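You operate a simulated robot arm through the tools that you are given. There is no shell and no other tool. Be economical: measure what you need, move in short steps, check, and stop when the job is done.

The job below is to be done with a simulated two-armed robot. You get a single attempt, and the scene is never put back.

Task
Fetch the yellow cap from the top of the long steel bench and set it on the left end of the cabinet worktop. Take the grey valve on the top of the long steel bench and put it away on the black mat on the control cabinet. Fetch the blue holder and set it in the red tray on the cabinets. Take the bearing on the top of the steel table and put it away on the top of the left tool cabinet. Take the red port cap and leave it on the blue tray on the top of the steel table. Close the gauges cabinet door. Pull the spares cabinet door open. Any order will do. Set down upright: blue holder.

It is judged by the outcome, as a careful person would: the job done as asked, and still so three seconds after it is handed in. It fails if anything else is knocked over, pushed out of place, dropped, spilled or broken. A push-on lid holds only when it is set on centred and level and pressed home; a screw cap is set on level and turned clockwise until tight.

Robot
Two 6-joint arms with three-finger grippers on one trunk, on a base that drives. Base frame: it is fixed to the floor where the robot stands at the start and does not move with it; the origin is under the middle of the robot, x ahead of it, y to its left, z up; the surface under the hand at the start is at about z = 0.85. Lengths are in m, angles in degrees, forces in N, time in s.
The left shoulder is at the start at [0.021, 0.17, 1.483], the right one opposite. With the tool pointing down near the work surface each hand reaches from about 0.34 to 0.6 m from the robot's upright axis, wherever it stands, measured 20 degrees to its own side. Places, roughly: bearing [0.75, 1.25, 0.75]; black mat on the control cabinet [10.8, 9.3, 1.1]; blue holder (7x7x9 cm) [0.5, 0.9, 0.9]; blue tray (20x15x3 cm) [0.7, 1.7, 0.9]; cap [0.5, 0, 0.75]; gauges cabinet door [-2, 3.6, 0.5]; grey valve [0.5, -0.5, 1]; left end of the cabinet worktop [-2.5, 0.2, 0.9]; red port cap (9x9x4 cm) [0.4, 1.6, 0.9]; red tray on the cabinets (27x19 cm) [-2.36, 2.48, 0.88]; spares cabinet door [-2.2, 0.2, 0.5]; top of the left tool cabinet [0.7, 6, 0.9]. Payload 2.2 kg a hand.
The TCP of each hand is the grasp point between the finger pads, 0.025 m short of the fingertips. In the tool frame z runs along the fingers and y along their closing line. The gripper opens to 0.104 m. The gripper's body begins 0.074 m behind the TCP.
Orientation is that of the tool frame in the base frame, as a unit quaternion [x, y, z, w]. With the fingers straight down and closing along the base's y, the tool's x points along the base's -x, its y along +y and its z along -z.

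Tools
- The arms move only by the tool servo_tool. It takes "left_moves", "right_moves" or both (then of equal length, played together; a hand with none holds still); each is one flat list of numbers, 7 for each row, row after row: the opening, from 0 (shut) to 1 (fully open), then the shift along the tool's x, y, z in m, then the turn, a rotation vector about the tool's x, y, z in degrees. In form: [fingers, dx, dy, dz, wx, wy, wz, fingers, dx, dy, dz, wx, wy, wz, ...]. A call has 1 to 10 rows; each row shifts and turns the commanded pose from where the row before left it, along the tool's axes as they then stand. A row lasts 0.2 s, in which the tool goes at most 0.05 m and 8.6 degrees; a call with a longer step from one row to the next is refused whole, and so is a gripper value outside its range. Where a pose cannot be reached the arm comes as near as it can. A force on the tool above 40 N (or 10 N above the force at the start of the call, whichever is more), or a blocked arm, ends the call early, and 0.2 s more pass. Each finger halts on what it meets, pressing with about 43 N; the grip force reading is that of the motor and also rises with nothing between the fingers. The clock runs only during rows and for 0.2 s after the last one: add rows that do not move to give the fingers time. The reply holds the time, the measured pose of the TCP, the force on the tool along the base axes, the opening and the grip force, in the units named above and with some noise, with the torque about the TCP (base axes, N m) and any sound that the robot's microphone picked up.
- Cameras (640 x 400 px; columns grow to the right, rows downward): "scene" is now at [0.1708, -0.0015, 1.3726]; the picture's right is [0.02, -1.00, 0.00], its down [-0.62, -0.01, -0.79] and it looks along [0.79, 0.01, -0.62] (base axes); focal length 214 px, centre (320, 200). "left" rides on the left gripper at [0.082, -0.003, -0.104] in its tool frame; the picture's right is [0.04, 1.00, 0.00], its down [-0.75, 0.03, -0.66] and it looks along [-0.66, 0.03, 0.75] (tool axes); focal length 256 px, centre (320, 200). "right" rides on the right gripper at [0.082, 0.003, -0.104] in its tool frame; the picture's right is [-0.04, 1.00, 0.00], its down [-0.75, -0.03, -0.66] and it looks along [-0.66, -0.03, 0.75] (tool axes); focal length 256 px, centre (320, 200). There is no depth. A picture from a camera that has moved, and an enlarged one, comes with that camera's place and axes in the base frame and with its lens. The place of the scene camera against the robot may be out by one fixed shift of up to 0.018 m in any direction.
- grab_frame(camera): a new picture of that camera. The clock stands still meanwhile.
- lift_body(by): slides the trunk up (or, below 0, down) by that many m; the arms and the scene camera ride with it, the base frame stays. It gives what a move gives, with no picture.
- steer(legs): drives the robot by 1 to 6 legs, each [ahead, left, turn to the left] in m, m and degrees, along the robot's own axes; the way and the turn of a leg run together, so that a leg with both is an arc; at most 1.5 m and 180 degrees a leg. The arms and the cameras ride along, it lands a little off, and it stops where it bumps. It gives what a move gives.
- pan_tilt(pan, tilt): turns the head with the scene camera to pan (to the left, within 60 degrees either way) and tilt (down, from -29 to 69), counted from straight ahead of the robot. It gives what a move gives.
- zoom(camera, box): a new picture of the part [left, top, right, bottom] of that camera's present view, enlarged. The clock stands still meanwhile.
- sign_off(): hands the job in; it is judged then, once.

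Go step by step. Nothing tells you exact positions but the pictures and the camera data: compare them with the known pose of the tool, close in by small moves and look again before you grip or let go. The budget is 186 turns and 174 pictures, counting those below and the enlarged ones. Unless the task says otherwise, let go and move clear before handing in.

The tools are called after "Request:" as name(argument=value, ...) on one line, values as JSON. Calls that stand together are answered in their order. servo_tool: Moves the arms, as the interface text tells. Its arguments: {"type":"object","properties":{"left_moves":{"type":"array","items":{"type":"number"}},"right_moves":{"type":"array","items":{"type":"number"}}},"required":[]} The other tools are called the same way: lift_body (by) slides the trunk up or down; steer (legs) drives the base; pan_tilt (pan, tilt) turns the head that bears the scene camera; grab_frame (camera) takes a picture; zoom (camera, box) takes an enlarged picture of a part of a camera's view; sign_off () hands the job in.

At the start:

```text
time: 0.0
left_eef_pos: [0.5211, 0.3541, 1.0513]
left_tool_rot: [0.0, 1.0, 0.0, 0.0]
left_ft_force: [-0.3, -0.1, -0.1]
left_torque: [-0.01, 0.02, -0.04]
left_gripper_width: 0.104
left_grasp_force: 0.1
right_eef_pos: [0.6253, -0.066, 1.137]
right_tool_rot: [0.0, 1.0, 0.0, 0.0]
right_ft_force: [0.2, -0.8, -0.8]
right_torque: [-0.02, 0.0, -0.03]
right_gripper_width: 0.104
right_grasp_force: 0.1
trunk travel left (down, up): [-0.675, 0.067]
robot x, y, heading: [-0.0028, 0.0005, -0.1]
head pan, tilt: [1.1, 38.1]
```

scene: 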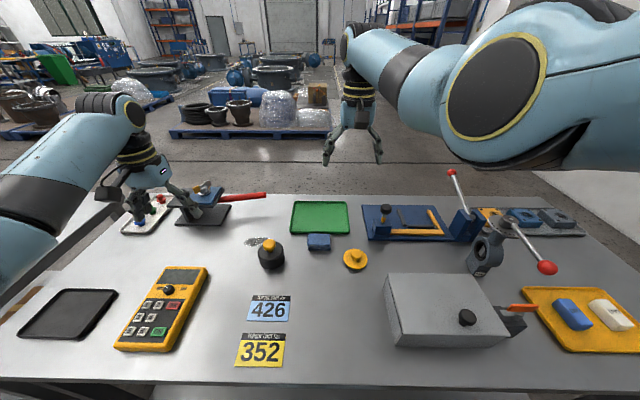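
right: 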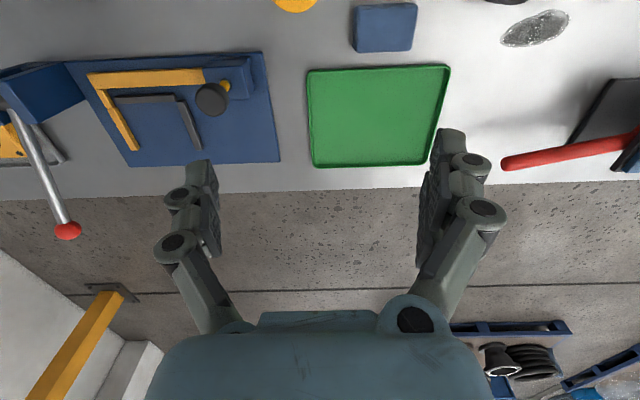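
left: 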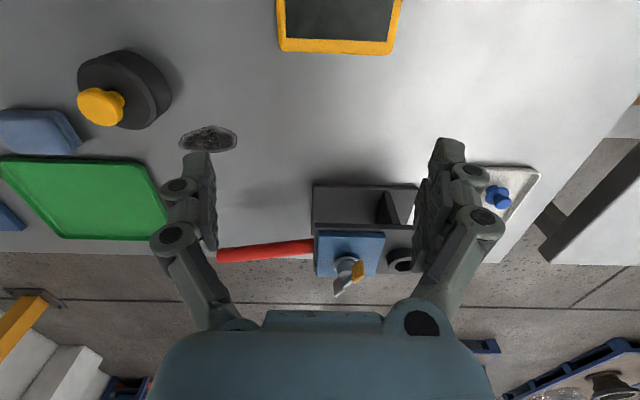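

I see the long bench ahead, with the yellow cap near (0.55, -0.10) and what may be the grey valve near (0.55, -0.45). I'll enlarge both before moving.

Request:
zoom(camera="scene", box=[230, 180, 430, 305])

Request:
zoom(camera="scene", box=[370, 160, 640, 360])

Request:
pan_tilt(pan=60, tilt=30)

Request:
grab_frame(camera="scene")

```text
3.20 times, centred on (330, 242) of scene
camera zoom: at [0.1708, -0.0015, 1.3726], right [0.02, -1.0, 0.0], down [-0.62, -0.01, -0.79], along [0.79, 0.01, -0.62], focal length 686 px, centre (288, 64)
```

zoom: 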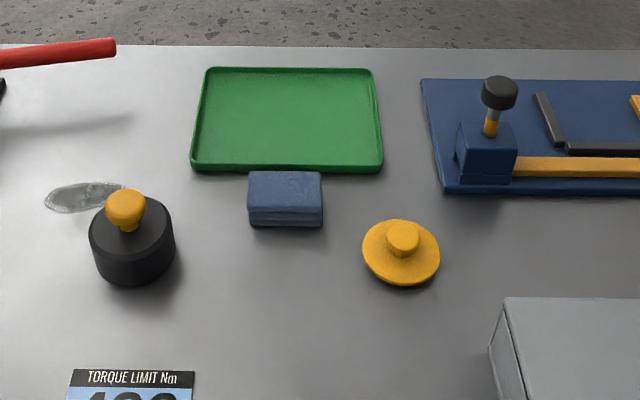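

```text
2.00 times, centred on (505, 260) of scene
camera zoom: at [0.1708, -0.0015, 1.3726], right [0.02, -1.0, 0.0], down [-0.62, -0.01, -0.79], along [0.79, 0.01, -0.62], focal length 429 px, centre (-50, 80)
```

zoom: 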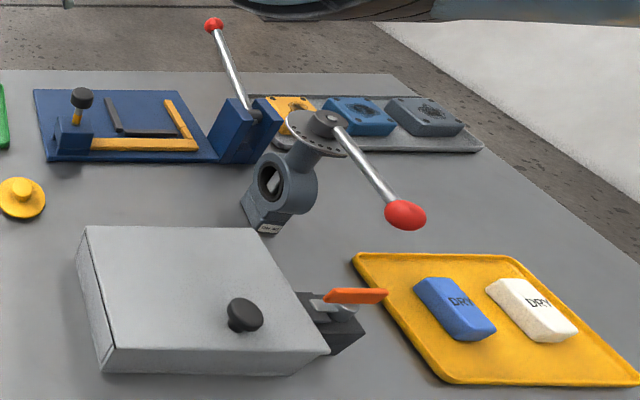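

```text
time: 1.3
left_eef_pos: [0.5202, 0.354, 1.0512]
left_tool_rot: [0.0, 1.0, 0.0, 0.0]
left_ft_force: [-0.6, -0.2, -0.3]
left_torque: [-0.02, 0.01, 0.03]
left_gripper_width: 0.104
left_grasp_force: 0.1
right_eef_pos: [0.6261, -0.0665, 1.137]
right_tool_rot: [0.001, 1.0, 0.0, 0.0]
right_ft_force: [0.3, 0.6, -0.8]
right_torque: [0.02, -0.03, 0.01]
right_gripper_width: 0.1039
right_grasp_force: 0.1
trunk travel left (down, up): [-0.675, 0.067]
robot x, y, heading: [0.0012, 0.0015, -0.2]
head pan, tilt: [60.0, 30.0]
```

```text
168 pictures are left
camera scene: at [0.1299, 0.0752, 1.3851], right [0.87, -0.5, 0.0], down [-0.25, -0.43, -0.87], along [0.43, 0.75, -0.5], focal length 214 px, centre (320, 200)
```

scene: 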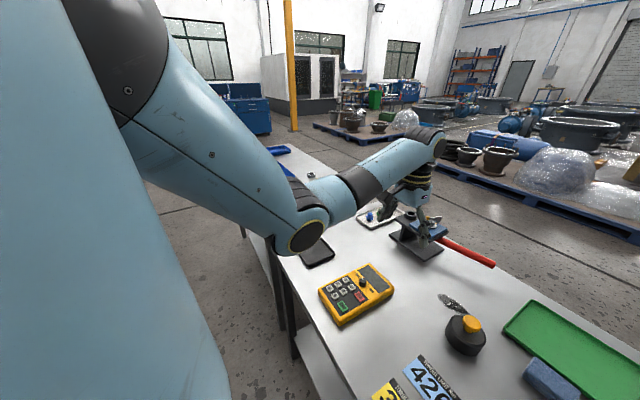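

The yellow cap is a disc with a knob, and the grey valve stands with its ring upright and a levered handle. I'll take the cap by its knob with the right hand, so I bring that hand above it.

Request:
servo_tool(right_moves=[1, 0.025, -0.012, 0.035, 0, 0, 0, 1, 0.025, -0.012, 0.035, 0, 0, 0, 1, 0.025, -0.012, 0.035, 0, 0, 0, 1, 0, 0, 0, 0, 0, 0])

Request:
grab_frame(camera="right")

Request:
pan_tilt(pan=0, tilt=40)

Request:
grab_frame(camera="scene")

```text
time: 2.3
left_eef_pos: [0.5198, 0.3548, 1.0507]
left_tool_rot: [0.0, 1.0, 0.0, 0.0]
left_ft_force: [0.0, -0.6, -1.0]
left_torque: [-0.01, 0.02, 0.01]
left_gripper_width: 0.1041
left_grasp_force: 0.0
right_eef_pos: [0.5541, -0.1055, 1.0355]
right_tool_rot: [0.003, 1.0, -0.003, 0.003]
right_ft_force: [-0.2, 0.5, -0.3]
right_torque: [-0.03, -0.02, 0.02]
right_gripper_width: 0.1038
right_grasp_force: 0.0
trunk travel left (down, up): [-0.675, 0.067]
robot x, y, heading: [0.0021, 0.0018, -0.1]
head pan, tilt: [60.0, 30.0]
```

```text
167 pictures are left
camera right: at [0.4726, -0.1011, 1.1399], right [0.05, 1.0, -0.01], down [0.75, -0.03, 0.66], along [0.66, -0.04, -0.75], focal length 256 px, centre (320, 200)
```

right: 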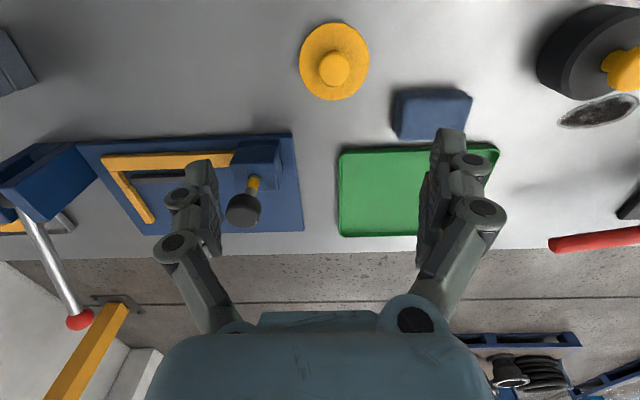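

```text
time: 3.6
left_eef_pos: [0.52, 0.3529, 1.049]
left_tool_rot: [0.0, 1.0, 0.0, 0.0]
left_ft_force: [0.2, 0.1, -0.1]
left_torque: [0.0, 0.03, 0.01]
left_gripper_width: 0.104
left_grasp_force: 0.0
right_eef_pos: [0.5532, -0.1075, 1.034]
right_tool_rot: [0.003, 1.0, -0.004, 0.0]
right_ft_force: [-0.3, 0.2, 0.5]
right_torque: [-0.05, 0.0, 0.03]
right_gripper_width: 0.104
right_grasp_force: 0.0
trunk travel left (down, up): [-0.675, 0.067]
robot x, y, heading: [-0.0015, -0.0009, -0.2]
head pan, tilt: [0.0, 40.0]
```

```text
166 pictures are left
camera scene: at [0.1695, -0.0031, 1.3698], right [0.0, -1.0, 0.0], down [-0.64, 0.0, -0.77], along [0.77, 0.0, -0.64], focal length 214 px, centre (320, 200)
```

scene: 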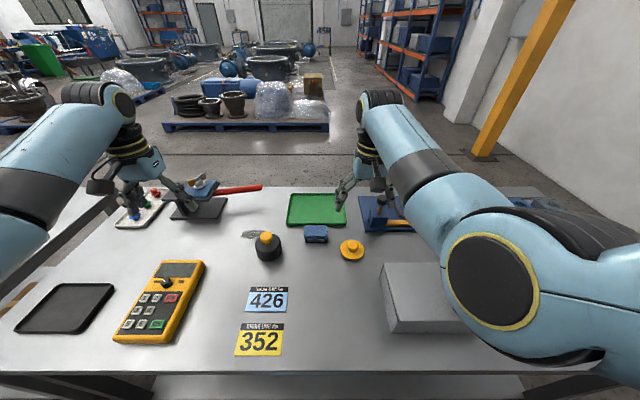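

From the wrist camera the knob is at about (0.538, -0.094). I go over it and down to z of about 0.93.

Request:
servo_tool(right_moves=[0.7, 0.008, 0.0063, 0.03, 0, 0, 0, 0.6, 0.0075, 0.0063, 0.035, 0, 0, 0, 0.6, 0, 0, 0.035, 0, 0, 0, 0.6, 0, 0, 0, 0, 0, 0])

Request:
grab_frame(camera="right")

Request:
zoom(camera="scene", box=[280, 170, 440, 270])

```text
time: 4.6
left_eef_pos: [0.5199, 0.3537, 1.0507]
left_tool_rot: [0.0, 1.0, -0.001, 0.0]
left_ft_force: [-0.3, -0.6, -0.7]
left_torque: [0.0, 0.0, -0.01]
left_gripper_width: 0.1042
left_grasp_force: 0.1
right_eef_pos: [0.5334, -0.091, 0.9289]
right_tool_rot: [0.0, 1.0, 0.0, -0.001]
right_ft_force: [0.0, 0.3, -0.1]
right_torque: [-0.01, 0.0, -0.01]
right_gripper_width: 0.0624
right_grasp_force: 0.0
trunk travel left (down, up): [-0.675, 0.067]
robot x, y, heading: [0.0013, 0.0007, 0.1]
head pan, tilt: [0.0, 40.0]
```

```text
165 pictures are left
camera right: at [0.4521, -0.0872, 1.0346], right [0.04, 1.0, 0.0], down [0.76, -0.03, 0.65], along [0.65, -0.03, -0.76], focal length 256 px, centre (320, 200)
```

right: 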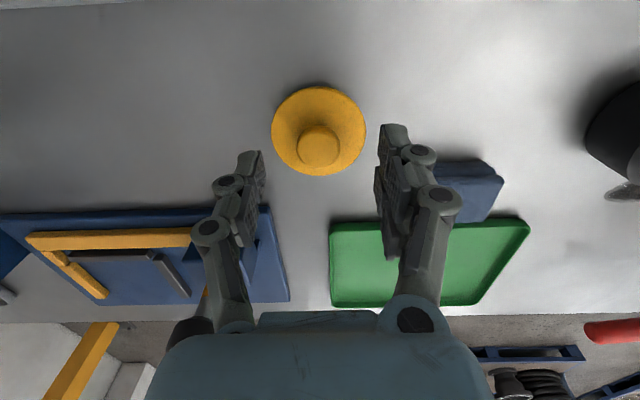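

```text
4.00 times, centred on (360, 220) of scene
camera zoom: at [0.1694, -0.0031, 1.3698], right [0.0, -1.0, 0.0], down [-0.64, 0.0, -0.77], along [0.77, 0.0, -0.64], focal length 858 px, centre (160, 120)
```

zoom: 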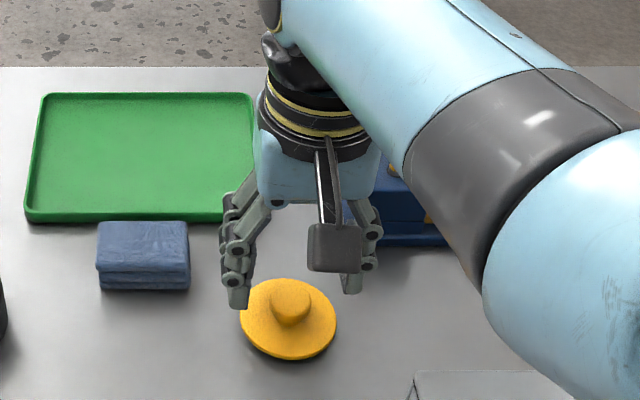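

Both views put the knob centre at about (0.541, -0.092, 0.873). I correct forward and lower until the fingertips are just above the disc.

Request:
servo_tool(right_moves=[0.6, -0.008, -0.001, 0.018, 0, 0, 0, 0.6, 0, 0, 0.017, 0, 0, 0, 0.6, 0, 0, 0, 0, 0, 0])

Request:
grab_frame(camera="right")

Request:
zoom(camera="scene", box=[310, 200, 406, 260])

```text
time: 5.4
left_eef_pos: [0.5205, 0.3537, 1.0495]
left_tool_rot: [0.0, 1.0, 0.0, 0.0]
left_ft_force: [0.2, 0.0, 0.9]
left_torque: [-0.02, 0.0, -0.02]
left_gripper_width: 0.1041
left_grasp_force: 0.0
right_eef_pos: [0.5436, -0.0909, 0.897]
right_tool_rot: [0.0, 1.0, 0.0, 0.0]
right_ft_force: [-0.3, 0.0, -0.3]
right_torque: [0.05, 0.03, 0.02]
right_gripper_width: 0.0624
right_grasp_force: 0.0
trunk travel left (down, up): [-0.675, 0.067]
robot x, y, heading: [0.0026, 0.0041, -0.0]
head pan, tilt: [0.0, 40.0]
```

```text
163 pictures are left
camera right: at [0.4622, -0.087, 1.0027], right [0.04, 1.0, 0.0], down [0.75, -0.03, 0.66], along [0.66, -0.03, -0.75], focal length 256 px, centre (320, 200)
```

right: 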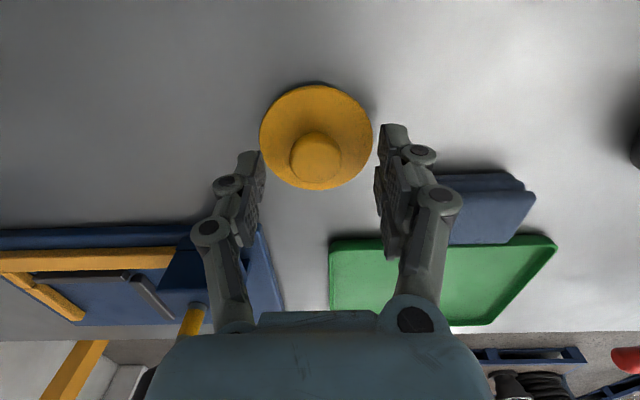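

```text
6.67 times, centred on (358, 230) of scene
camera zoom: at [0.1693, -0.003, 1.3698], right [0.0, -1.0, 0.0], down [-0.64, 0.0, -0.77], along [0.77, 0.0, -0.64], focal length 1430 px, centre (67, 0)
```

zoom: 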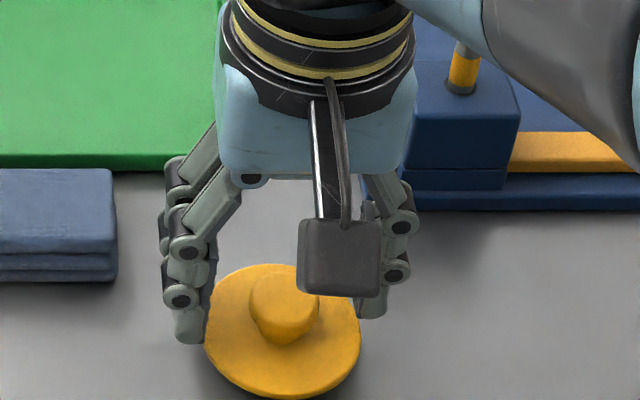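

The knob sits on the tool axis at fingertip level. I go 11 mm lower and close on it.

Request:
servo_tool(right_moves=[0.6, 0, 0, 0.006, 0, 0, 0, 0.6, 0, 0, 0.005, 0, 0, 0, 0.4, 0, 0, 0, 0, 0, 0, 0.1, 0, 0, 0, 0, 0, 0, 0.1, 0, 0, 0, 0, 0, 0, 0.1, 0, 0, 0, 0, 0, 0])

Request:
grab_frame(camera="right")

```text
time: 6.8
left_eef_pos: [0.5201, 0.3534, 1.0496]
left_tool_rot: [0.0, 1.0, 0.0, 0.0]
left_ft_force: [0.2, -0.2, 0.4]
left_torque: [-0.01, 0.0, -0.02]
left_gripper_width: 0.104
left_grasp_force: 0.0
right_eef_pos: [0.5414, -0.0916, 0.8869]
right_tool_rot: [0.0, 1.0, 0.0, 0.0]
right_ft_force: [0.4, -0.6, 0.3]
right_torque: [-0.02, -0.01, -0.02]
right_gripper_width: 0.0281
right_grasp_force: 43.1
trunk travel left (down, up): [-0.675, 0.067]
robot x, y, heading: [0.0015, -0.0026, -0.1]
head pan, tilt: [0.0, 40.0]
```

```text
161 pictures are left
camera right: at [0.4598, -0.0885, 0.9926], right [0.04, 1.0, 0.0], down [0.75, -0.03, 0.66], along [0.66, -0.03, -0.75], focal length 256 px, centre (320, 200)
```

right: 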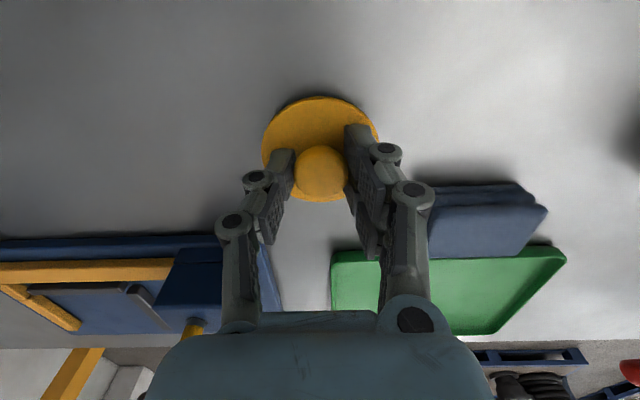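

Gripped at 28 mm. I lift the cap, check it, and look to the left for the steel table.

Request:
servo_tool(right_moves=[0.1, 0, 0, -0.045, 0, 0, 0, 0.1, 0, 0, -0.045, 0, 0, 0, 0.1, 0, 0, -0.045, 0, 0, 0, 0.1, 0, 0, -0.045, 0, 0, 0, 0.1, 0, 0, -0.045, 0, 0, 0, 0.1, 0, 0, 0, 0, 0, 0])

Request:
grab_frame(camera="right")

Request:
grab_frame(camera="scene")

```text
time: 8.4
left_eef_pos: [0.5198, 0.353, 1.0503]
left_tool_rot: [0.0, 1.0, 0.001, 0.001]
left_ft_force: [-0.5, -0.2, 0.8]
left_torque: [0.0, 0.02, 0.0]
left_gripper_width: 0.1041
left_grasp_force: 0.1
right_eef_pos: [0.549, -0.1273, 1.1057]
right_tool_rot: [0.019, 0.999, -0.026, -0.001]
right_ft_force: [0.2, -0.4, 0.4]
right_torque: [0.01, -0.05, 0.01]
right_gripper_width: 0.0101
right_grasp_force: 0.1
trunk travel left (down, up): [-0.675, 0.067]
robot x, y, heading: [0.0013, -0.0016, -0.1]
head pan, tilt: [0.0, 40.0]
stopped in row 6 (right hand): the arm was blocked; the commanded pose is now the measured one
```

```text
160 pictures are left
camera right: at [0.4684, -0.1156, 1.2107], right [0.08, 1.0, -0.05], down [0.75, -0.03, 0.66], along [0.65, -0.09, -0.75], focal length 256 px, centre (320, 200)
```

right: 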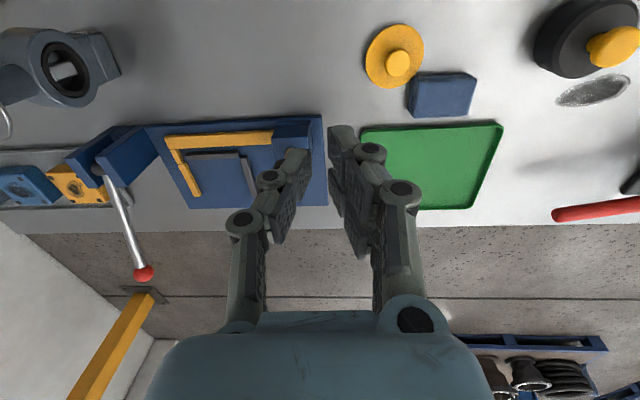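

```text
159 pictures are left
camera scene: at [0.1695, -0.0034, 1.3698], right [0.0, -1.0, 0.0], down [-0.64, 0.0, -0.77], along [0.77, 0.0, -0.64], focal length 214 px, centre (320, 200)
```

scene: 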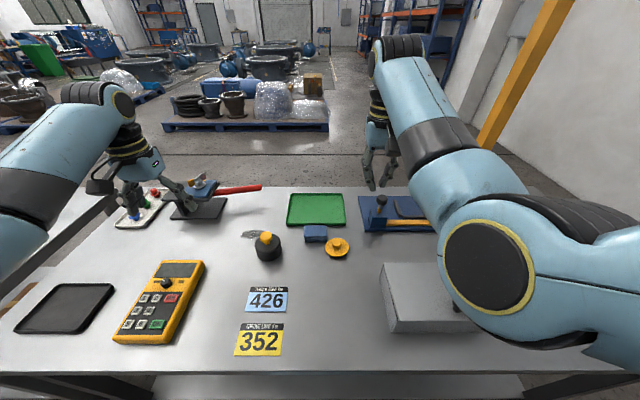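

The cap slipped out of the grip and lies flat by the blue block; the arm was also blocked near that height. I level the hand and go back over the cap at about (0.551, -0.046).

Request:
servo_tool(right_moves=[0.6, 0, 0.025, 0.03, -3, 0, -2.2, 0.6, 0, 0.028, 0.04, 0, 0, 0, 0.6, 0, 0.028, 0.04, 0, 0, 0, 0.6, 0, 0, 0.04, 0, 0, 0, 0.6, 0, 0, 0, 0, 0, 0, 0.6, 0, 0, 0, 0, 0, 0])

Request:
zoom(camera="right", box=[200, 40, 456, 200])

```text
time: 9.8
left_eef_pos: [0.5201, 0.3526, 1.0509]
left_tool_rot: [0.0, 1.0, 0.0, 0.0]
left_ft_force: [-0.2, -0.1, 1.1]
left_torque: [0.01, -0.01, -0.01]
left_gripper_width: 0.104
left_grasp_force: 0.1
right_eef_pos: [0.5534, -0.067, 0.9521]
right_tool_rot: [0.009, 1.0, -0.009, -0.002]
right_ft_force: [0.3, 0.1, 0.1]
right_torque: [0.0, -0.01, -0.03]
right_gripper_width: 0.0624
right_grasp_force: 0.0
trunk travel left (down, up): [-0.675, 0.067]
robot x, y, heading: [-0.0008, -0.0013, -0.2]
head pan, tilt: [0.0, 40.0]
```

```text
2.50 times, centred on (328, 120) of right
camera zoom: at [0.4717, -0.0599, 1.0563], right [0.06, 1.0, -0.02], down [0.76, -0.03, 0.65], along [0.65, -0.05, -0.76], focal length 640 px, centre (300, 400)
```

zoom: 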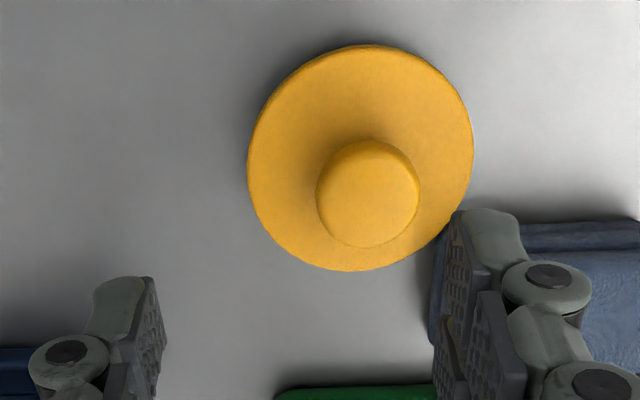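

The right hand is at the inner edge of its reach here. I raise it a little and shift the base about 0.12 m left so the cap comes within easy reach.

Request:
servo_tool(right_moves=[0.6, 0, 0, -0.03, 0, 0, 0, 0.6, 0, 0, -0.02, 0, 0, 0, 0.6, 0, 0, 0, 0, 0, 0])

Request:
steer(legs=[[0, 0.13, 0]])

Request:
grab_frame(camera="right")

```text
time: 10.8
left_eef_pos: [0.5207, 0.3545, 1.0522]
left_tool_rot: [-0.001, 1.0, 0.001, 0.001]
left_ft_force: [0.3, 0.1, 0.3]
left_torque: [0.03, -0.01, -0.03]
left_gripper_width: 0.1043
left_grasp_force: 0.1
right_eef_pos: [0.5676, -0.093, 1.0118]
right_tool_rot: [0.02, 0.999, -0.023, 0.012]
right_ft_force: [-0.4, -0.7, 0.4]
right_torque: [-0.01, 0.02, -0.02]
right_gripper_width: 0.0626
right_grasp_force: 0.1
trunk travel left (down, up): [-0.675, 0.067]
robot x, y, heading: [-0.003, 0.0021, 0.0]
head pan, tilt: [0.0, 40.0]
stopped in row 3 (right hand): the arm was blocked; the commanded pose is now the measured one
```

```text
time: 12.1
left_eef_pos: [0.519, 0.4837, 1.0501]
left_tool_rot: [0.0, 1.0, 0.0, 0.0]
left_ft_force: [0.0, -0.2, -0.6]
left_torque: [-0.06, 0.02, 0.03]
left_gripper_width: 0.1039
left_grasp_force: 0.0
right_eef_pos: [0.5679, 0.0373, 1.0113]
right_tool_rot: [0.02, 0.999, -0.024, 0.012]
right_ft_force: [0.7, 0.0, -1.1]
right_torque: [-0.03, -0.02, -0.04]
right_gripper_width: 0.0624
right_grasp_force: 0.1
trunk travel left (down, up): [-0.675, 0.067]
robot x, y, heading: [0.0038, 0.1312, -0.1]
head pan, tilt: [0.0, 40.0]
```

```text
157 pictures are left
camera right: at [0.4852, 0.0489, 1.1131], right [0.08, 1.0, -0.05], down [0.74, -0.03, 0.68], along [0.67, -0.09, -0.74], focal length 256 px, centre (320, 200)
```

right: 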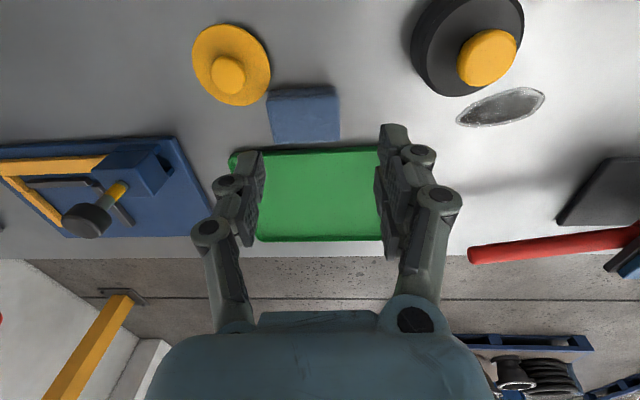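

The cap knob reads (0.549, -0.049). I level the hand and go above it again.

Request:
servo_tool(right_moves=[0.6, 0.005, -0.022, 0, -2.75, 1.4, -2.3, 0.6, 0.005, -0.022, 0.02, 0, 0, 0, 0.6, 0.005, -0.022, 0.02, 0, 0, 0, 0.6, 0.004, -0.02, 0.02, 0, 0, 0, 0.6, 0, 0, 0, 0, 0, 0, 0.6, 0, 0, 0, 0, 0, 0])

Request:
grab_frame(camera="right")

```text
time: 13.5
left_eef_pos: [0.5197, 0.4824, 1.0505]
left_tool_rot: [0.0, 1.0, 0.0, 0.0]
left_ft_force: [0.6, -0.2, 0.2]
left_torque: [0.03, -0.01, -0.04]
left_gripper_width: 0.1041
left_grasp_force: 0.1
right_eef_pos: [0.5468, -0.0495, 0.9505]
right_tool_rot: [-0.002, 1.0, 0.0, -0.001]
right_ft_force: [-0.7, -0.1, -0.9]
right_torque: [0.02, 0.01, 0.0]
right_gripper_width: 0.0625
right_grasp_force: 0.1
trunk travel left (down, up): [-0.675, 0.067]
robot x, y, heading: [0.0004, 0.131, -0.0]
head pan, tilt: [0.0, 40.0]
```

```text
156 pictures are left
camera right: at [0.4667, -0.046, 1.056], right [0.04, 1.0, 0.0], down [0.75, -0.03, 0.66], along [0.66, -0.02, -0.76], focal length 256 px, centre (320, 200)
```

right: 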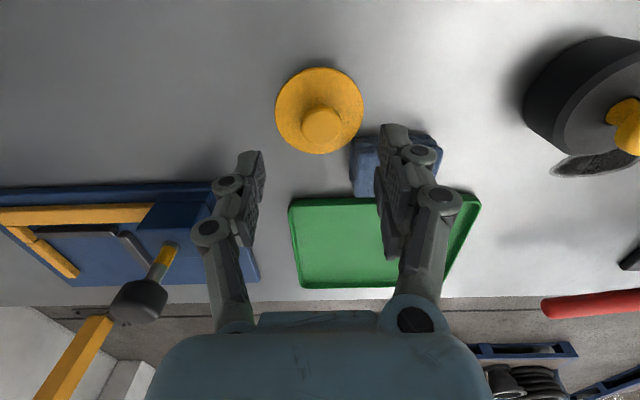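

The blue block is close to where the +y finger would land. I turn the hand 30 degrees so that finger swings towards me, and descend part way.

Request:
servo_tool(right_moves=[0.55, -0.004, 0.002, 0, 0, 0, -7.5, 0.55, 0, 0, 0, 0, 0, -7.5, 0.5, 0, 0, 0.01, 0, 0, -7.5, 0.5, 0, 0, 0.01, 0, 0, -7.5, 0.5, 0, 0, 0.02, 0, 0, 0, 0.5, 0, 0, 0.015, 0, 0, 0, 0.5, 0, 0, 0, 0, 0, 0])

Request:
grab_frame(camera="right")

Request:
zoom(camera="scene", box=[310, 190, 438, 270])

```text
time: 15.1
left_eef_pos: [0.5204, 0.4835, 1.0509]
left_tool_rot: [0.001, 1.0, 0.0, 0.0]
left_ft_force: [-0.7, 0.2, -0.3]
left_torque: [0.05, 0.03, -0.03]
left_gripper_width: 0.1038
left_grasp_force: 0.0
right_eef_pos: [0.5546, -0.044, 0.8968]
right_tool_rot: [-0.26, 0.966, 0.0, 0.0]
right_ft_force: [0.2, -0.3, 0.3]
right_torque: [0.0, 0.05, -0.04]
right_gripper_width: 0.0519
right_grasp_force: 0.0
trunk travel left (down, up): [-0.675, 0.067]
robot x, y, heading: [-0.001, 0.128, -0.0]
head pan, tilt: [0.0, 40.0]
```

```text
155 pictures are left
camera right: at [0.4825, -0.0829, 1.0015], right [-0.47, 0.88, 0.0], down [0.67, 0.35, 0.66], along [0.58, 0.31, -0.75], focal length 256 px, centre (320, 200)
```

right: 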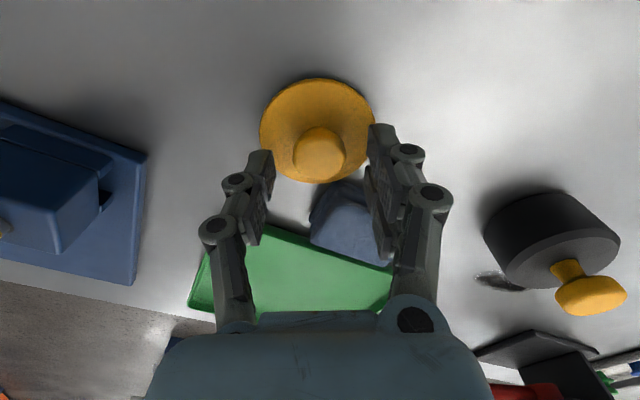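

```text
5.00 times, centred on (374, 230) of scene
camera zoom: at [0.1692, 0.1264, 1.3698], right [0.0, -1.0, 0.0], down [-0.64, 0.0, -0.77], along [0.77, 0.0, -0.64], focal length 1072 px, centre (50, 50)
```

zoom: 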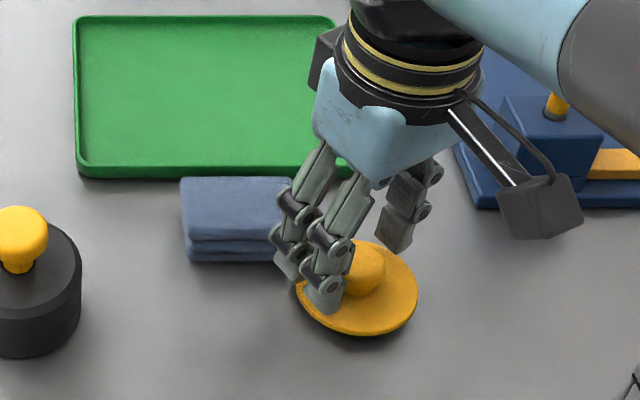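

I'm nearly centred; I shift 6 mm and go 14 mm down, lower than before, then grip.

Request:
servo_tool(right_moves=[0.5, 0.006, 0, 0.005, 0, 0, 0, 0.5, 0, 0, 0.005, 0, 0, 0, 0.5, 0, 0, 0.004, 0, 0, 0, 0.5, 0, 0, 0, 0, 0, 0, 0.05, 0, 0, 0, 0, 0, 0, 0.05, 0, 0, 0, 0, 0, 0, 0.05, 0, 0, 0, 0, 0, 0])

Request:
zoom(camera="right", box=[220, 60, 420, 185])

```text
time: 16.7
left_eef_pos: [0.5174, 0.4833, 1.0511]
left_tool_rot: [0.0, 1.0, 0.0, 0.002]
left_ft_force: [0.6, -0.4, -0.1]
left_torque: [-0.01, -0.01, -0.01]
left_gripper_width: 0.1038
left_grasp_force: 0.1
right_eef_pos: [0.5483, -0.0484, 0.8876]
right_tool_rot: [-0.259, 0.966, -0.001, 0.003]
right_ft_force: [2.7, -1.7, 35.2]
right_torque: [-0.07, -0.01, -0.03]
right_gripper_width: 0.0283
right_grasp_force: 43.1
trunk travel left (down, up): [-0.675, 0.067]
robot x, y, heading: [0.0014, 0.1285, 0.2]
head pan, tilt: [0.0, 40.0]
```

```text
3.20 times, centred on (320, 122) of right
camera zoom: at [0.4756, -0.0866, 0.991], right [-0.47, 0.88, 0.0], down [0.66, 0.35, 0.66], along [0.59, 0.31, -0.75], focal length 819 px, centre (320, 448)
```

zoom: 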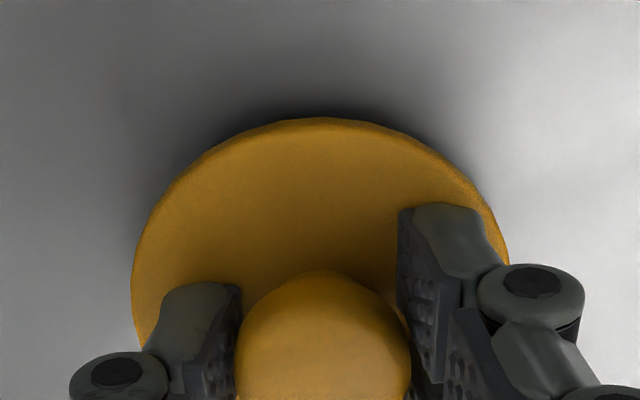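

The fingertips are pressing on the disc, so I'm as deep as I can be. I lift gently and check the hold.

Request:
servo_tool(right_moves=[0.05, 0, 0, -0.006, 0, 0, 0, 0.05, 0, 0, -0.01, 0, 0, 0, 0.05, 0, 0, -0.015, 0, 0, 0, 0.05, 0, 0, 0, 0, 0, 0])

Request:
zoom(camera="scene", box=[310, 190, 438, 270])

```text
time: 17.7
left_eef_pos: [0.5202, 0.4833, 1.0505]
left_tool_rot: [0.0, 1.0, 0.0, 0.0]
left_ft_force: [-0.6, -0.1, -0.1]
left_torque: [-0.03, 0.0, -0.01]
left_gripper_width: 0.104
left_grasp_force: 0.1
right_eef_pos: [0.5469, -0.0489, 0.913]
right_tool_rot: [-0.259, 0.966, 0.001, -0.002]
right_ft_force: [0.5, 0.9, 0.0]
right_torque: [-0.01, -0.01, -0.02]
right_gripper_width: 0.0283
right_grasp_force: 42.9
trunk travel left (down, up): [-0.675, 0.067]
robot x, y, heading: [-0.0021, 0.1268, 0.2]
head pan, tilt: [0.0, 40.0]
```

```text
5.00 times, centred on (374, 230) of scene
camera zoom: at [0.1695, 0.1263, 1.3697], right [0.0, -1.0, 0.0], down [-0.64, 0.0, -0.77], along [0.77, 0.0, -0.64], focal length 1072 px, centre (50, 50)
```

zoom: 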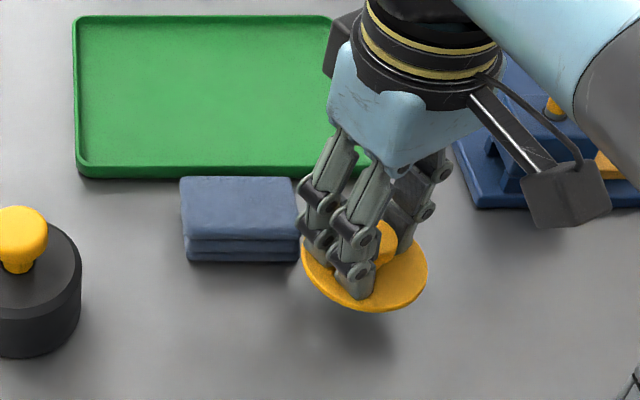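

It's holding. I lift a bit more with the arm, then raise the trunk.

Request:
servo_tool(right_moves=[0.05, 0, 0, -0.02, 0, 0, 0, 0.05, 0, 0, -0.02, 0, 0, 0, 0.05, 0, 0, -0.02, 0, 0, 0, 0.05, 0, 0, -0.015, 0, 0, 0, 0.05, 0, 0, 0, 0, 0, 0])

Request:
lift_body(by=0.06)

Request:
grab_frame(camera="right")

Request:
pan_tilt(pan=60, tilt=40)

Request:
grab_frame(camera="scene")

```text
time: 18.9
left_eef_pos: [0.52, 0.483, 1.0518]
left_tool_rot: [0.0, 1.0, 0.0, 0.0]
left_ft_force: [0.1, 0.3, -0.2]
left_torque: [0.01, 0.01, 0.02]
left_gripper_width: 0.1036
left_grasp_force: 0.0
right_eef_pos: [0.5471, -0.0496, 0.9895]
right_tool_rot: [-0.26, 0.966, 0.001, 0.0]
right_ft_force: [0.2, 1.4, 0.3]
right_torque: [0.03, 0.02, -0.02]
right_gripper_width: 0.0284
right_grasp_force: 43.1
trunk travel left (down, up): [-0.675, 0.067]
robot x, y, heading: [-0.0023, 0.1278, 0.1]
head pan, tilt: [0.0, 40.0]
```

```text
time: 19.9
left_eef_pos: [0.5203, 0.4833, 1.1089]
left_tool_rot: [-0.001, 1.0, 0.001, -0.001]
left_ft_force: [-0.8, -0.5, 0.0]
left_torque: [0.02, -0.04, 0.04]
left_gripper_width: 0.1038
left_grasp_force: 0.1
right_eef_pos: [0.5472, -0.05, 1.0474]
right_tool_rot: [-0.26, 0.966, 0.001, -0.001]
right_ft_force: [-0.5, -0.3, 0.1]
right_torque: [0.01, 0.0, 0.0]
right_gripper_width: 0.0284
right_grasp_force: 42.4
trunk travel left (down, up): [-0.735, 0.007]
robot x, y, heading: [0.0019, 0.1317, 0.1]
head pan, tilt: [0.0, 40.0]
```

```text
151 pictures are left
camera right: at [0.4759, -0.0879, 1.153], right [-0.47, 0.88, 0.0], down [0.67, 0.35, 0.66], along [0.58, 0.31, -0.76], focal length 256 px, centre (320, 200)
```

right: 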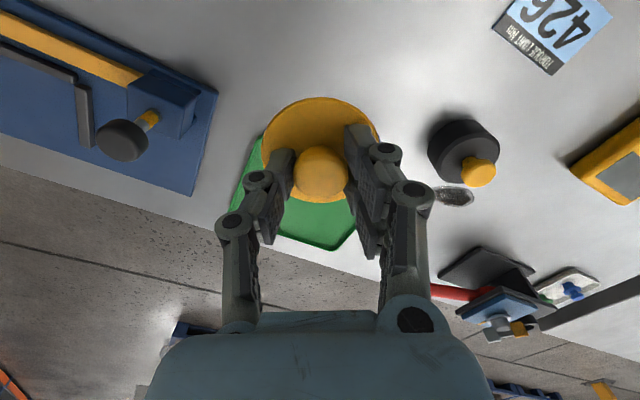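

```text
time: 21.2
left_eef_pos: [0.5197, 0.4831, 1.1104]
left_tool_rot: [0.0, 1.0, 0.001, 0.0]
left_ft_force: [-0.2, 0.5, -0.5]
left_torque: [0.0, -0.02, -0.01]
left_gripper_width: 0.1038
left_grasp_force: 0.1
right_eef_pos: [0.5471, -0.0501, 1.0486]
right_tool_rot: [-0.26, 0.966, 0.001, 0.0]
right_ft_force: [0.1, 0.3, -0.7]
right_torque: [0.01, 0.03, 0.0]
right_gripper_width: 0.0281
right_grasp_force: 42.4
trunk travel left (down, up): [-0.735, 0.007]
robot x, y, heading: [-0.0017, 0.1284, -0.1]
head pan, tilt: [60.0, 40.0]
```

```text
150 pictures are left
camera scene: at [0.127, 0.2, 1.4299], right [0.87, -0.5, 0.0], down [-0.32, -0.56, -0.77], along [0.38, 0.66, -0.64], focal length 214 px, centre (320, 200)
```

scene: 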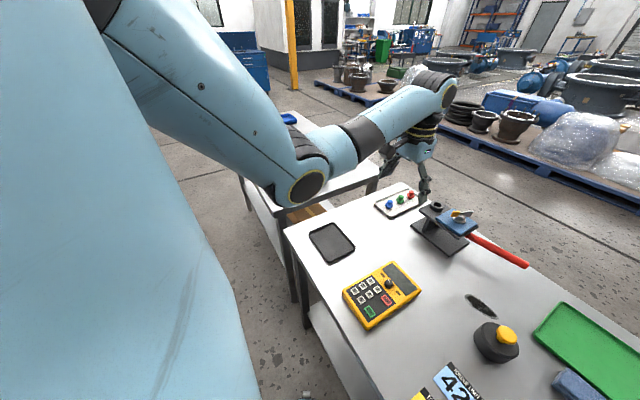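

The left arm hides the steel table. I back off 0.3 m and drive left along the benches for a view.

Request:
steer(legs=[[-0.3, 0, 0], [0, 0.85, 0]])

Request:
pan_tilt(pan=0, tilt=40)

Request:
grab_frame(camera="scene")

```text
time: 27.3
left_eef_pos: [0.215, 1.3428, 1.1108]
left_tool_rot: [-0.004, 1.0, 0.0, -0.001]
left_ft_force: [-0.1, 0.2, -0.7]
left_torque: [0.0, 0.03, -0.03]
left_gripper_width: 0.1038
left_grasp_force: 0.1
right_eef_pos: [0.248, 0.8096, 1.0486]
right_tool_rot: [-0.265, 0.964, 0.0, 0.0]
right_ft_force: [0.0, 0.4, -0.6]
right_torque: [-0.03, 0.03, -0.03]
right_gripper_width: 0.0282
right_grasp_force: 43.3
trunk travel left (down, up): [-0.735, 0.007]
robot x, y, heading: [-0.3035, 0.9855, 0.5]
head pan, tilt: [60.0, 40.0]
```

```text
time: 28.6
left_eef_pos: [0.2148, 1.3414, 1.1109]
left_tool_rot: [-0.006, 1.0, 0.0, 0.001]
left_ft_force: [-0.7, 0.7, -0.2]
left_torque: [-0.01, 0.01, -0.02]
left_gripper_width: 0.104
left_grasp_force: 0.1
right_eef_pos: [0.2485, 0.808, 1.0481]
right_tool_rot: [-0.265, 0.964, 0.001, 0.0]
right_ft_force: [0.1, 0.5, 0.3]
right_torque: [-0.03, -0.01, 0.0]
right_gripper_width: 0.0282
right_grasp_force: 43.2
trunk travel left (down, up): [-0.735, 0.007]
robot x, y, heading: [-0.3014, 0.9817, 0.6]
head pan, tilt: [0.0, 40.0]
```

```text
149 pictures are left
camera scene: at [-0.132, 0.9818, 1.4299], right [0.01, -1.0, 0.0], down [-0.64, -0.01, -0.77], along [0.77, 0.01, -0.64], focal length 214 px, centre (320, 200)
```

scene: 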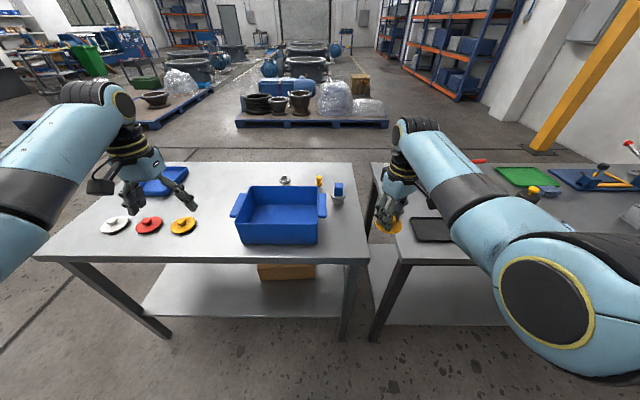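

Now I see the steel table with the three port caps, the blue tray, a blue bin, and small parts behind it. I enlarge these.

Request:
zoom(camera="scene", box=[230, 160, 390, 260])

Request:
zoom(camera="scene", box=[60, 150, 220, 250])

```text
4.00 times, centred on (310, 210) of scene
camera zoom: at [-0.132, 0.9818, 1.4299], right [0.01, -1.0, 0.0], down [-0.64, -0.01, -0.77], along [0.77, 0.01, -0.64], focal length 858 px, centre (360, 160)
```

zoom: 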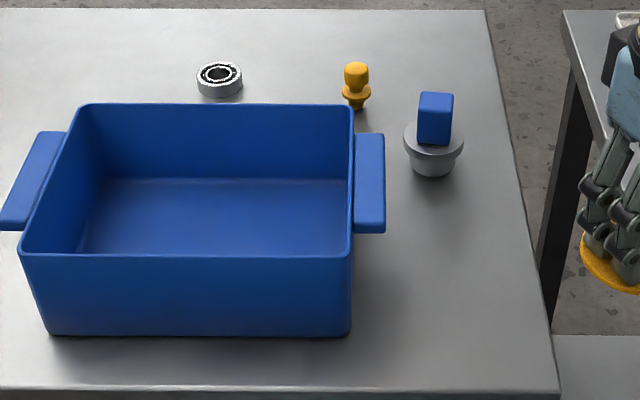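

```text
4.00 times, centred on (140, 200) of scene
camera zoom: at [-0.132, 0.9818, 1.4299], right [0.01, -1.0, 0.0], down [-0.64, -0.01, -0.77], along [0.77, 0.01, -0.64], focal length 858 px, centre (1040, 200)
```

zoom: 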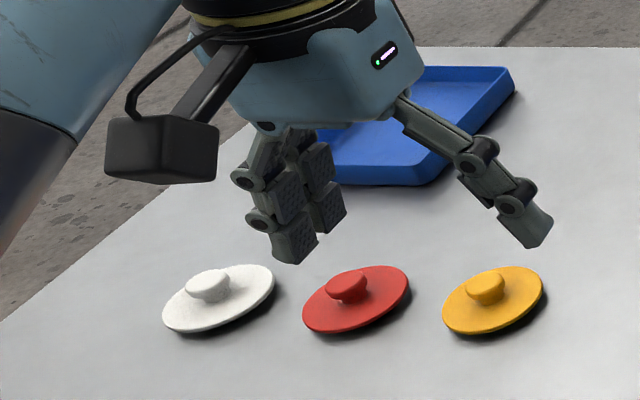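

Bearing, holder (grey flanged cup with a blue block on top), red cap near (0.40, 1.60) and the blue tray near (0.69, 1.73) are all clear. I'll do the red cap with the left hand first, so I drive in front of it.

Request:
steer(legs=[[0, 0.31, -0.6], [0.2, 0, 0]])

Request:
grab_frame(camera="left")

Request:
grab_frame(camera="scene")

```text
time: 32.0
left_eef_pos: [0.4148, 1.6601, 1.1094]
left_tool_rot: [-0.003, 1.0, 0.0, -0.001]
left_ft_force: [0.2, -0.5, -0.5]
left_torque: [0.0, 0.0, -0.02]
left_gripper_width: 0.1037
left_grasp_force: 0.1
right_eef_pos: [0.4445, 1.1283, 1.048]
right_tool_rot: [-0.262, 0.965, 0.0, 0.0]
right_ft_force: [-0.1, -0.3, -0.1]
right_torque: [0.01, 0.04, -0.01]
right_gripper_width: 0.0281
right_grasp_force: 43.0
trunk travel left (down, up): [-0.735, 0.007]
robot x, y, heading: [-0.1014, 1.3015, 0.6]
head pan, tilt: [0.0, 40.0]
```

```text
146 pictures are left
camera left: at [0.3339, 1.6566, 1.2142], right [-0.04, 1.0, 0.0], down [0.75, 0.03, 0.66], along [0.65, 0.03, -0.76], focal length 256 px, centre (320, 200)
```

left: 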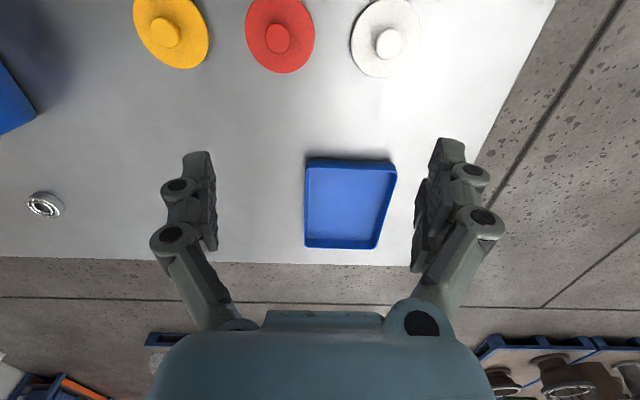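

```text
145 pictures are left
camera scene: at [0.066, 1.302, 1.4298], right [0.01, -1.0, 0.0], down [-0.64, 0.0, -0.77], along [0.77, 0.0, -0.64], focal length 214 px, centre (320, 200)
```

scene: 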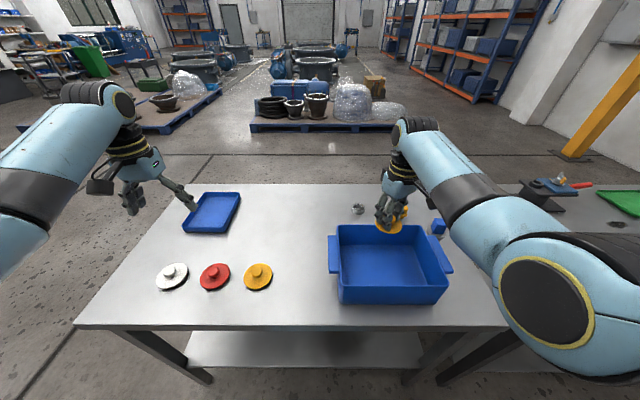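

The red knob reads (0.387, 1.612) and the tray spans about x 0.56-0.76 around y 1.73. I bring the left hand over the red cap.

Request:
servo_tool(left_moves=[0.6, 0.009, -0.016, 0.04, 0, 0, 0, 0.6, 0.009, -0.016, 0.04, 0, 0, 0, 0.6, 0.009, -0.016, 0.04, 0, 0, 0, 0.6, 0, 0, 0.03, 0, 0, 0, 0.6, 0, 0, 0, 0, 0, 0])

Request:
grab_frame(camera="left")

```text
time: 33.2
left_eef_pos: [0.3849, 1.6121, 0.9594]
left_tool_rot: [-0.003, 1.0, -0.001, 0.0]
left_ft_force: [-0.3, 0.3, 0.0]
left_torque: [-0.02, 0.02, -0.01]
left_gripper_width: 0.0624
left_grasp_force: 0.1
right_eef_pos: [0.4445, 1.1274, 1.048]
right_tool_rot: [-0.262, 0.965, 0.001, -0.001]
right_ft_force: [0.5, 0.2, -1.2]
right_torque: [-0.01, 0.0, 0.0]
right_gripper_width: 0.0278
right_grasp_force: 42.7
trunk travel left (down, up): [-0.735, 0.007]
robot x, y, heading: [-0.1064, 1.303, 0.3]
head pan, tilt: [0.0, 40.0]
```

```text
144 pictures are left
camera left: at [0.304, 1.6074, 1.0632], right [-0.04, 1.0, 0.0], down [0.75, 0.03, 0.66], along [0.66, 0.03, -0.75], focal length 256 px, centre (320, 200)
```

left: 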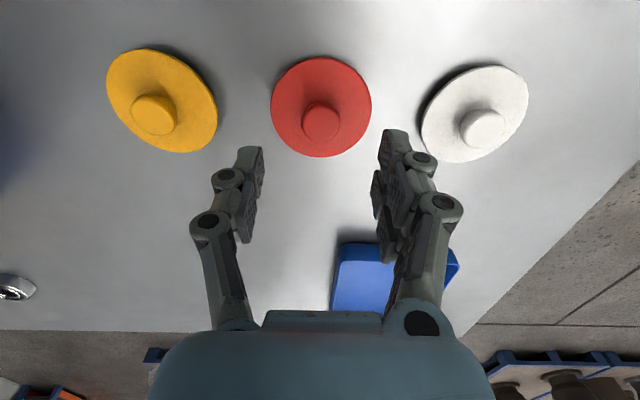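

Nearly aligned. I shift 5 mm ahead and descend to just above the disc, then look.

Request:
servo_tool(left_moves=[0.6, -0.005, 0, 0.025, 0, 0, 0, 0.6, 0, 0, 0.025, 0, 0, 0, 0.6, 0, 0, 0.014, 0, 0, 0, 0.6, 0, 0, 0.004, 0, 0, 0, 0.6, 0, 0, 0, 0, 0, 0])

Request:
grab_frame(camera="left")

```text
time: 34.4
left_eef_pos: [0.3926, 1.6124, 0.8914]
left_tool_rot: [-0.003, 1.0, 0.0, -0.001]
left_ft_force: [-0.7, -0.2, -0.2]
left_torque: [-0.01, -0.02, -0.01]
left_gripper_width: 0.0625
left_grasp_force: 0.1
right_eef_pos: [0.4447, 1.1272, 1.0482]
right_tool_rot: [-0.263, 0.965, 0.001, -0.001]
right_ft_force: [-0.7, 1.2, -0.4]
right_torque: [0.0, 0.01, 0.0]
right_gripper_width: 0.028
right_grasp_force: 42.8
trunk travel left (down, up): [-0.735, 0.007]
robot x, y, heading: [-0.105, 1.304, 0.3]
head pan, tilt: [0.0, 40.0]
```

```text
143 pictures are left
camera left: at [0.3119, 1.6082, 0.9959], right [-0.04, 1.0, 0.0], down [0.75, 0.03, 0.66], along [0.66, 0.03, -0.75], focal length 256 px, centre (320, 200)
```

left: 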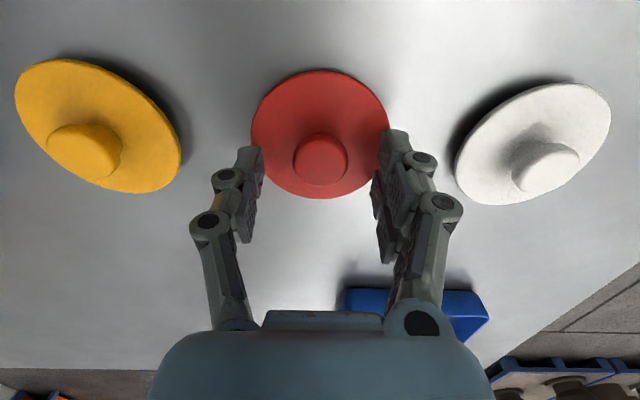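

The knob lies on the tool axis. I ease down 5 mm and close.

Request:
servo_tool(left_moves=[0.6, 0, 0, 0.003, 0, 0, 0, 0.6, 0, 0, 0.002, 0, 0, 0, 0.05, 0, 0, 0, 0, 0, 0, 0.05, 0, 0, 0, 0, 0, 0, 0.05, 0, 0, 0, 0, 0, 0, 0.05, 0, 0, 0, 0, 0, 0])

Request:
servo_tool(left_moves=[0.05, 0, 0, -0.004, 0, 0, 0, 0.05, 0, 0, -0.01, 0, 0, 0, 0.05, 0, 0, -0.015, 0, 0, 0, 0.05, 0, 0, -0.02, 0, 0, 0, 0.05, 0, 0, -0.02, 0, 0, 0, 0.05, 0, 0, -0.02, 0, 0, 0, 0.05, 0, 0, 0, 0, 0, 0])

Request:
grab_frame(camera="left")

```text
time: 35.8
left_eef_pos: [0.3927, 1.6121, 0.8868]
left_tool_rot: [-0.003, 1.0, 0.0, 0.001]
left_ft_force: [1.7, -0.5, 10.9]
left_torque: [0.0, 0.02, 0.01]
left_gripper_width: 0.029
left_grasp_force: 43.2
right_eef_pos: [0.4439, 1.1275, 1.0498]
right_tool_rot: [-0.263, 0.965, 0.001, -0.001]
right_ft_force: [0.8, 0.2, 0.4]
right_torque: [-0.02, 0.03, 0.01]
right_gripper_width: 0.0281
right_grasp_force: 43.3
trunk travel left (down, up): [-0.735, 0.007]
robot x, y, heading: [-0.1081, 1.3076, 0.2]
head pan, tilt: [0.0, 40.0]
```

```text
time: 37.4
left_eef_pos: [0.3917, 1.6103, 0.9786]
left_tool_rot: [-0.002, 1.0, 0.0, -0.001]
left_ft_force: [0.0, 0.5, 0.1]
left_torque: [0.0, -0.02, -0.02]
left_gripper_width: 0.029
left_grasp_force: 43.2
right_eef_pos: [0.4435, 1.1267, 1.0498]
right_tool_rot: [-0.262, 0.965, 0.001, 0.0]
right_ft_force: [1.1, -0.6, 0.0]
right_torque: [-0.01, 0.0, -0.01]
right_gripper_width: 0.028
right_grasp_force: 42.8
trunk travel left (down, up): [-0.735, 0.007]
robot x, y, heading: [-0.1066, 1.3035, 0.4]
head pan, tilt: [0.0, 40.0]
```

```text
142 pictures are left
camera left: at [0.3119, 1.6063, 1.0823], right [-0.05, 1.0, 0.0], down [0.75, 0.03, 0.66], along [0.66, 0.03, -0.76], focal length 256 px, centre (320, 200)
```

left: 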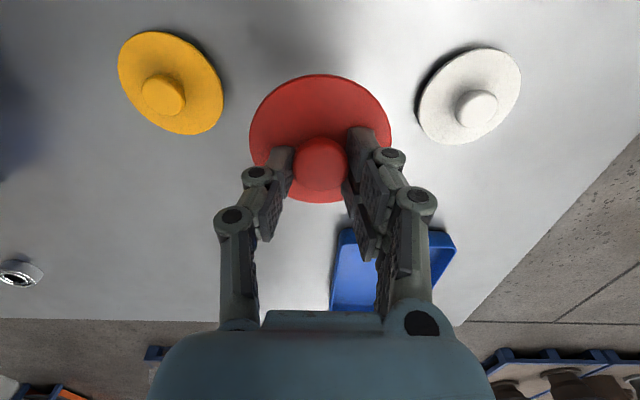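

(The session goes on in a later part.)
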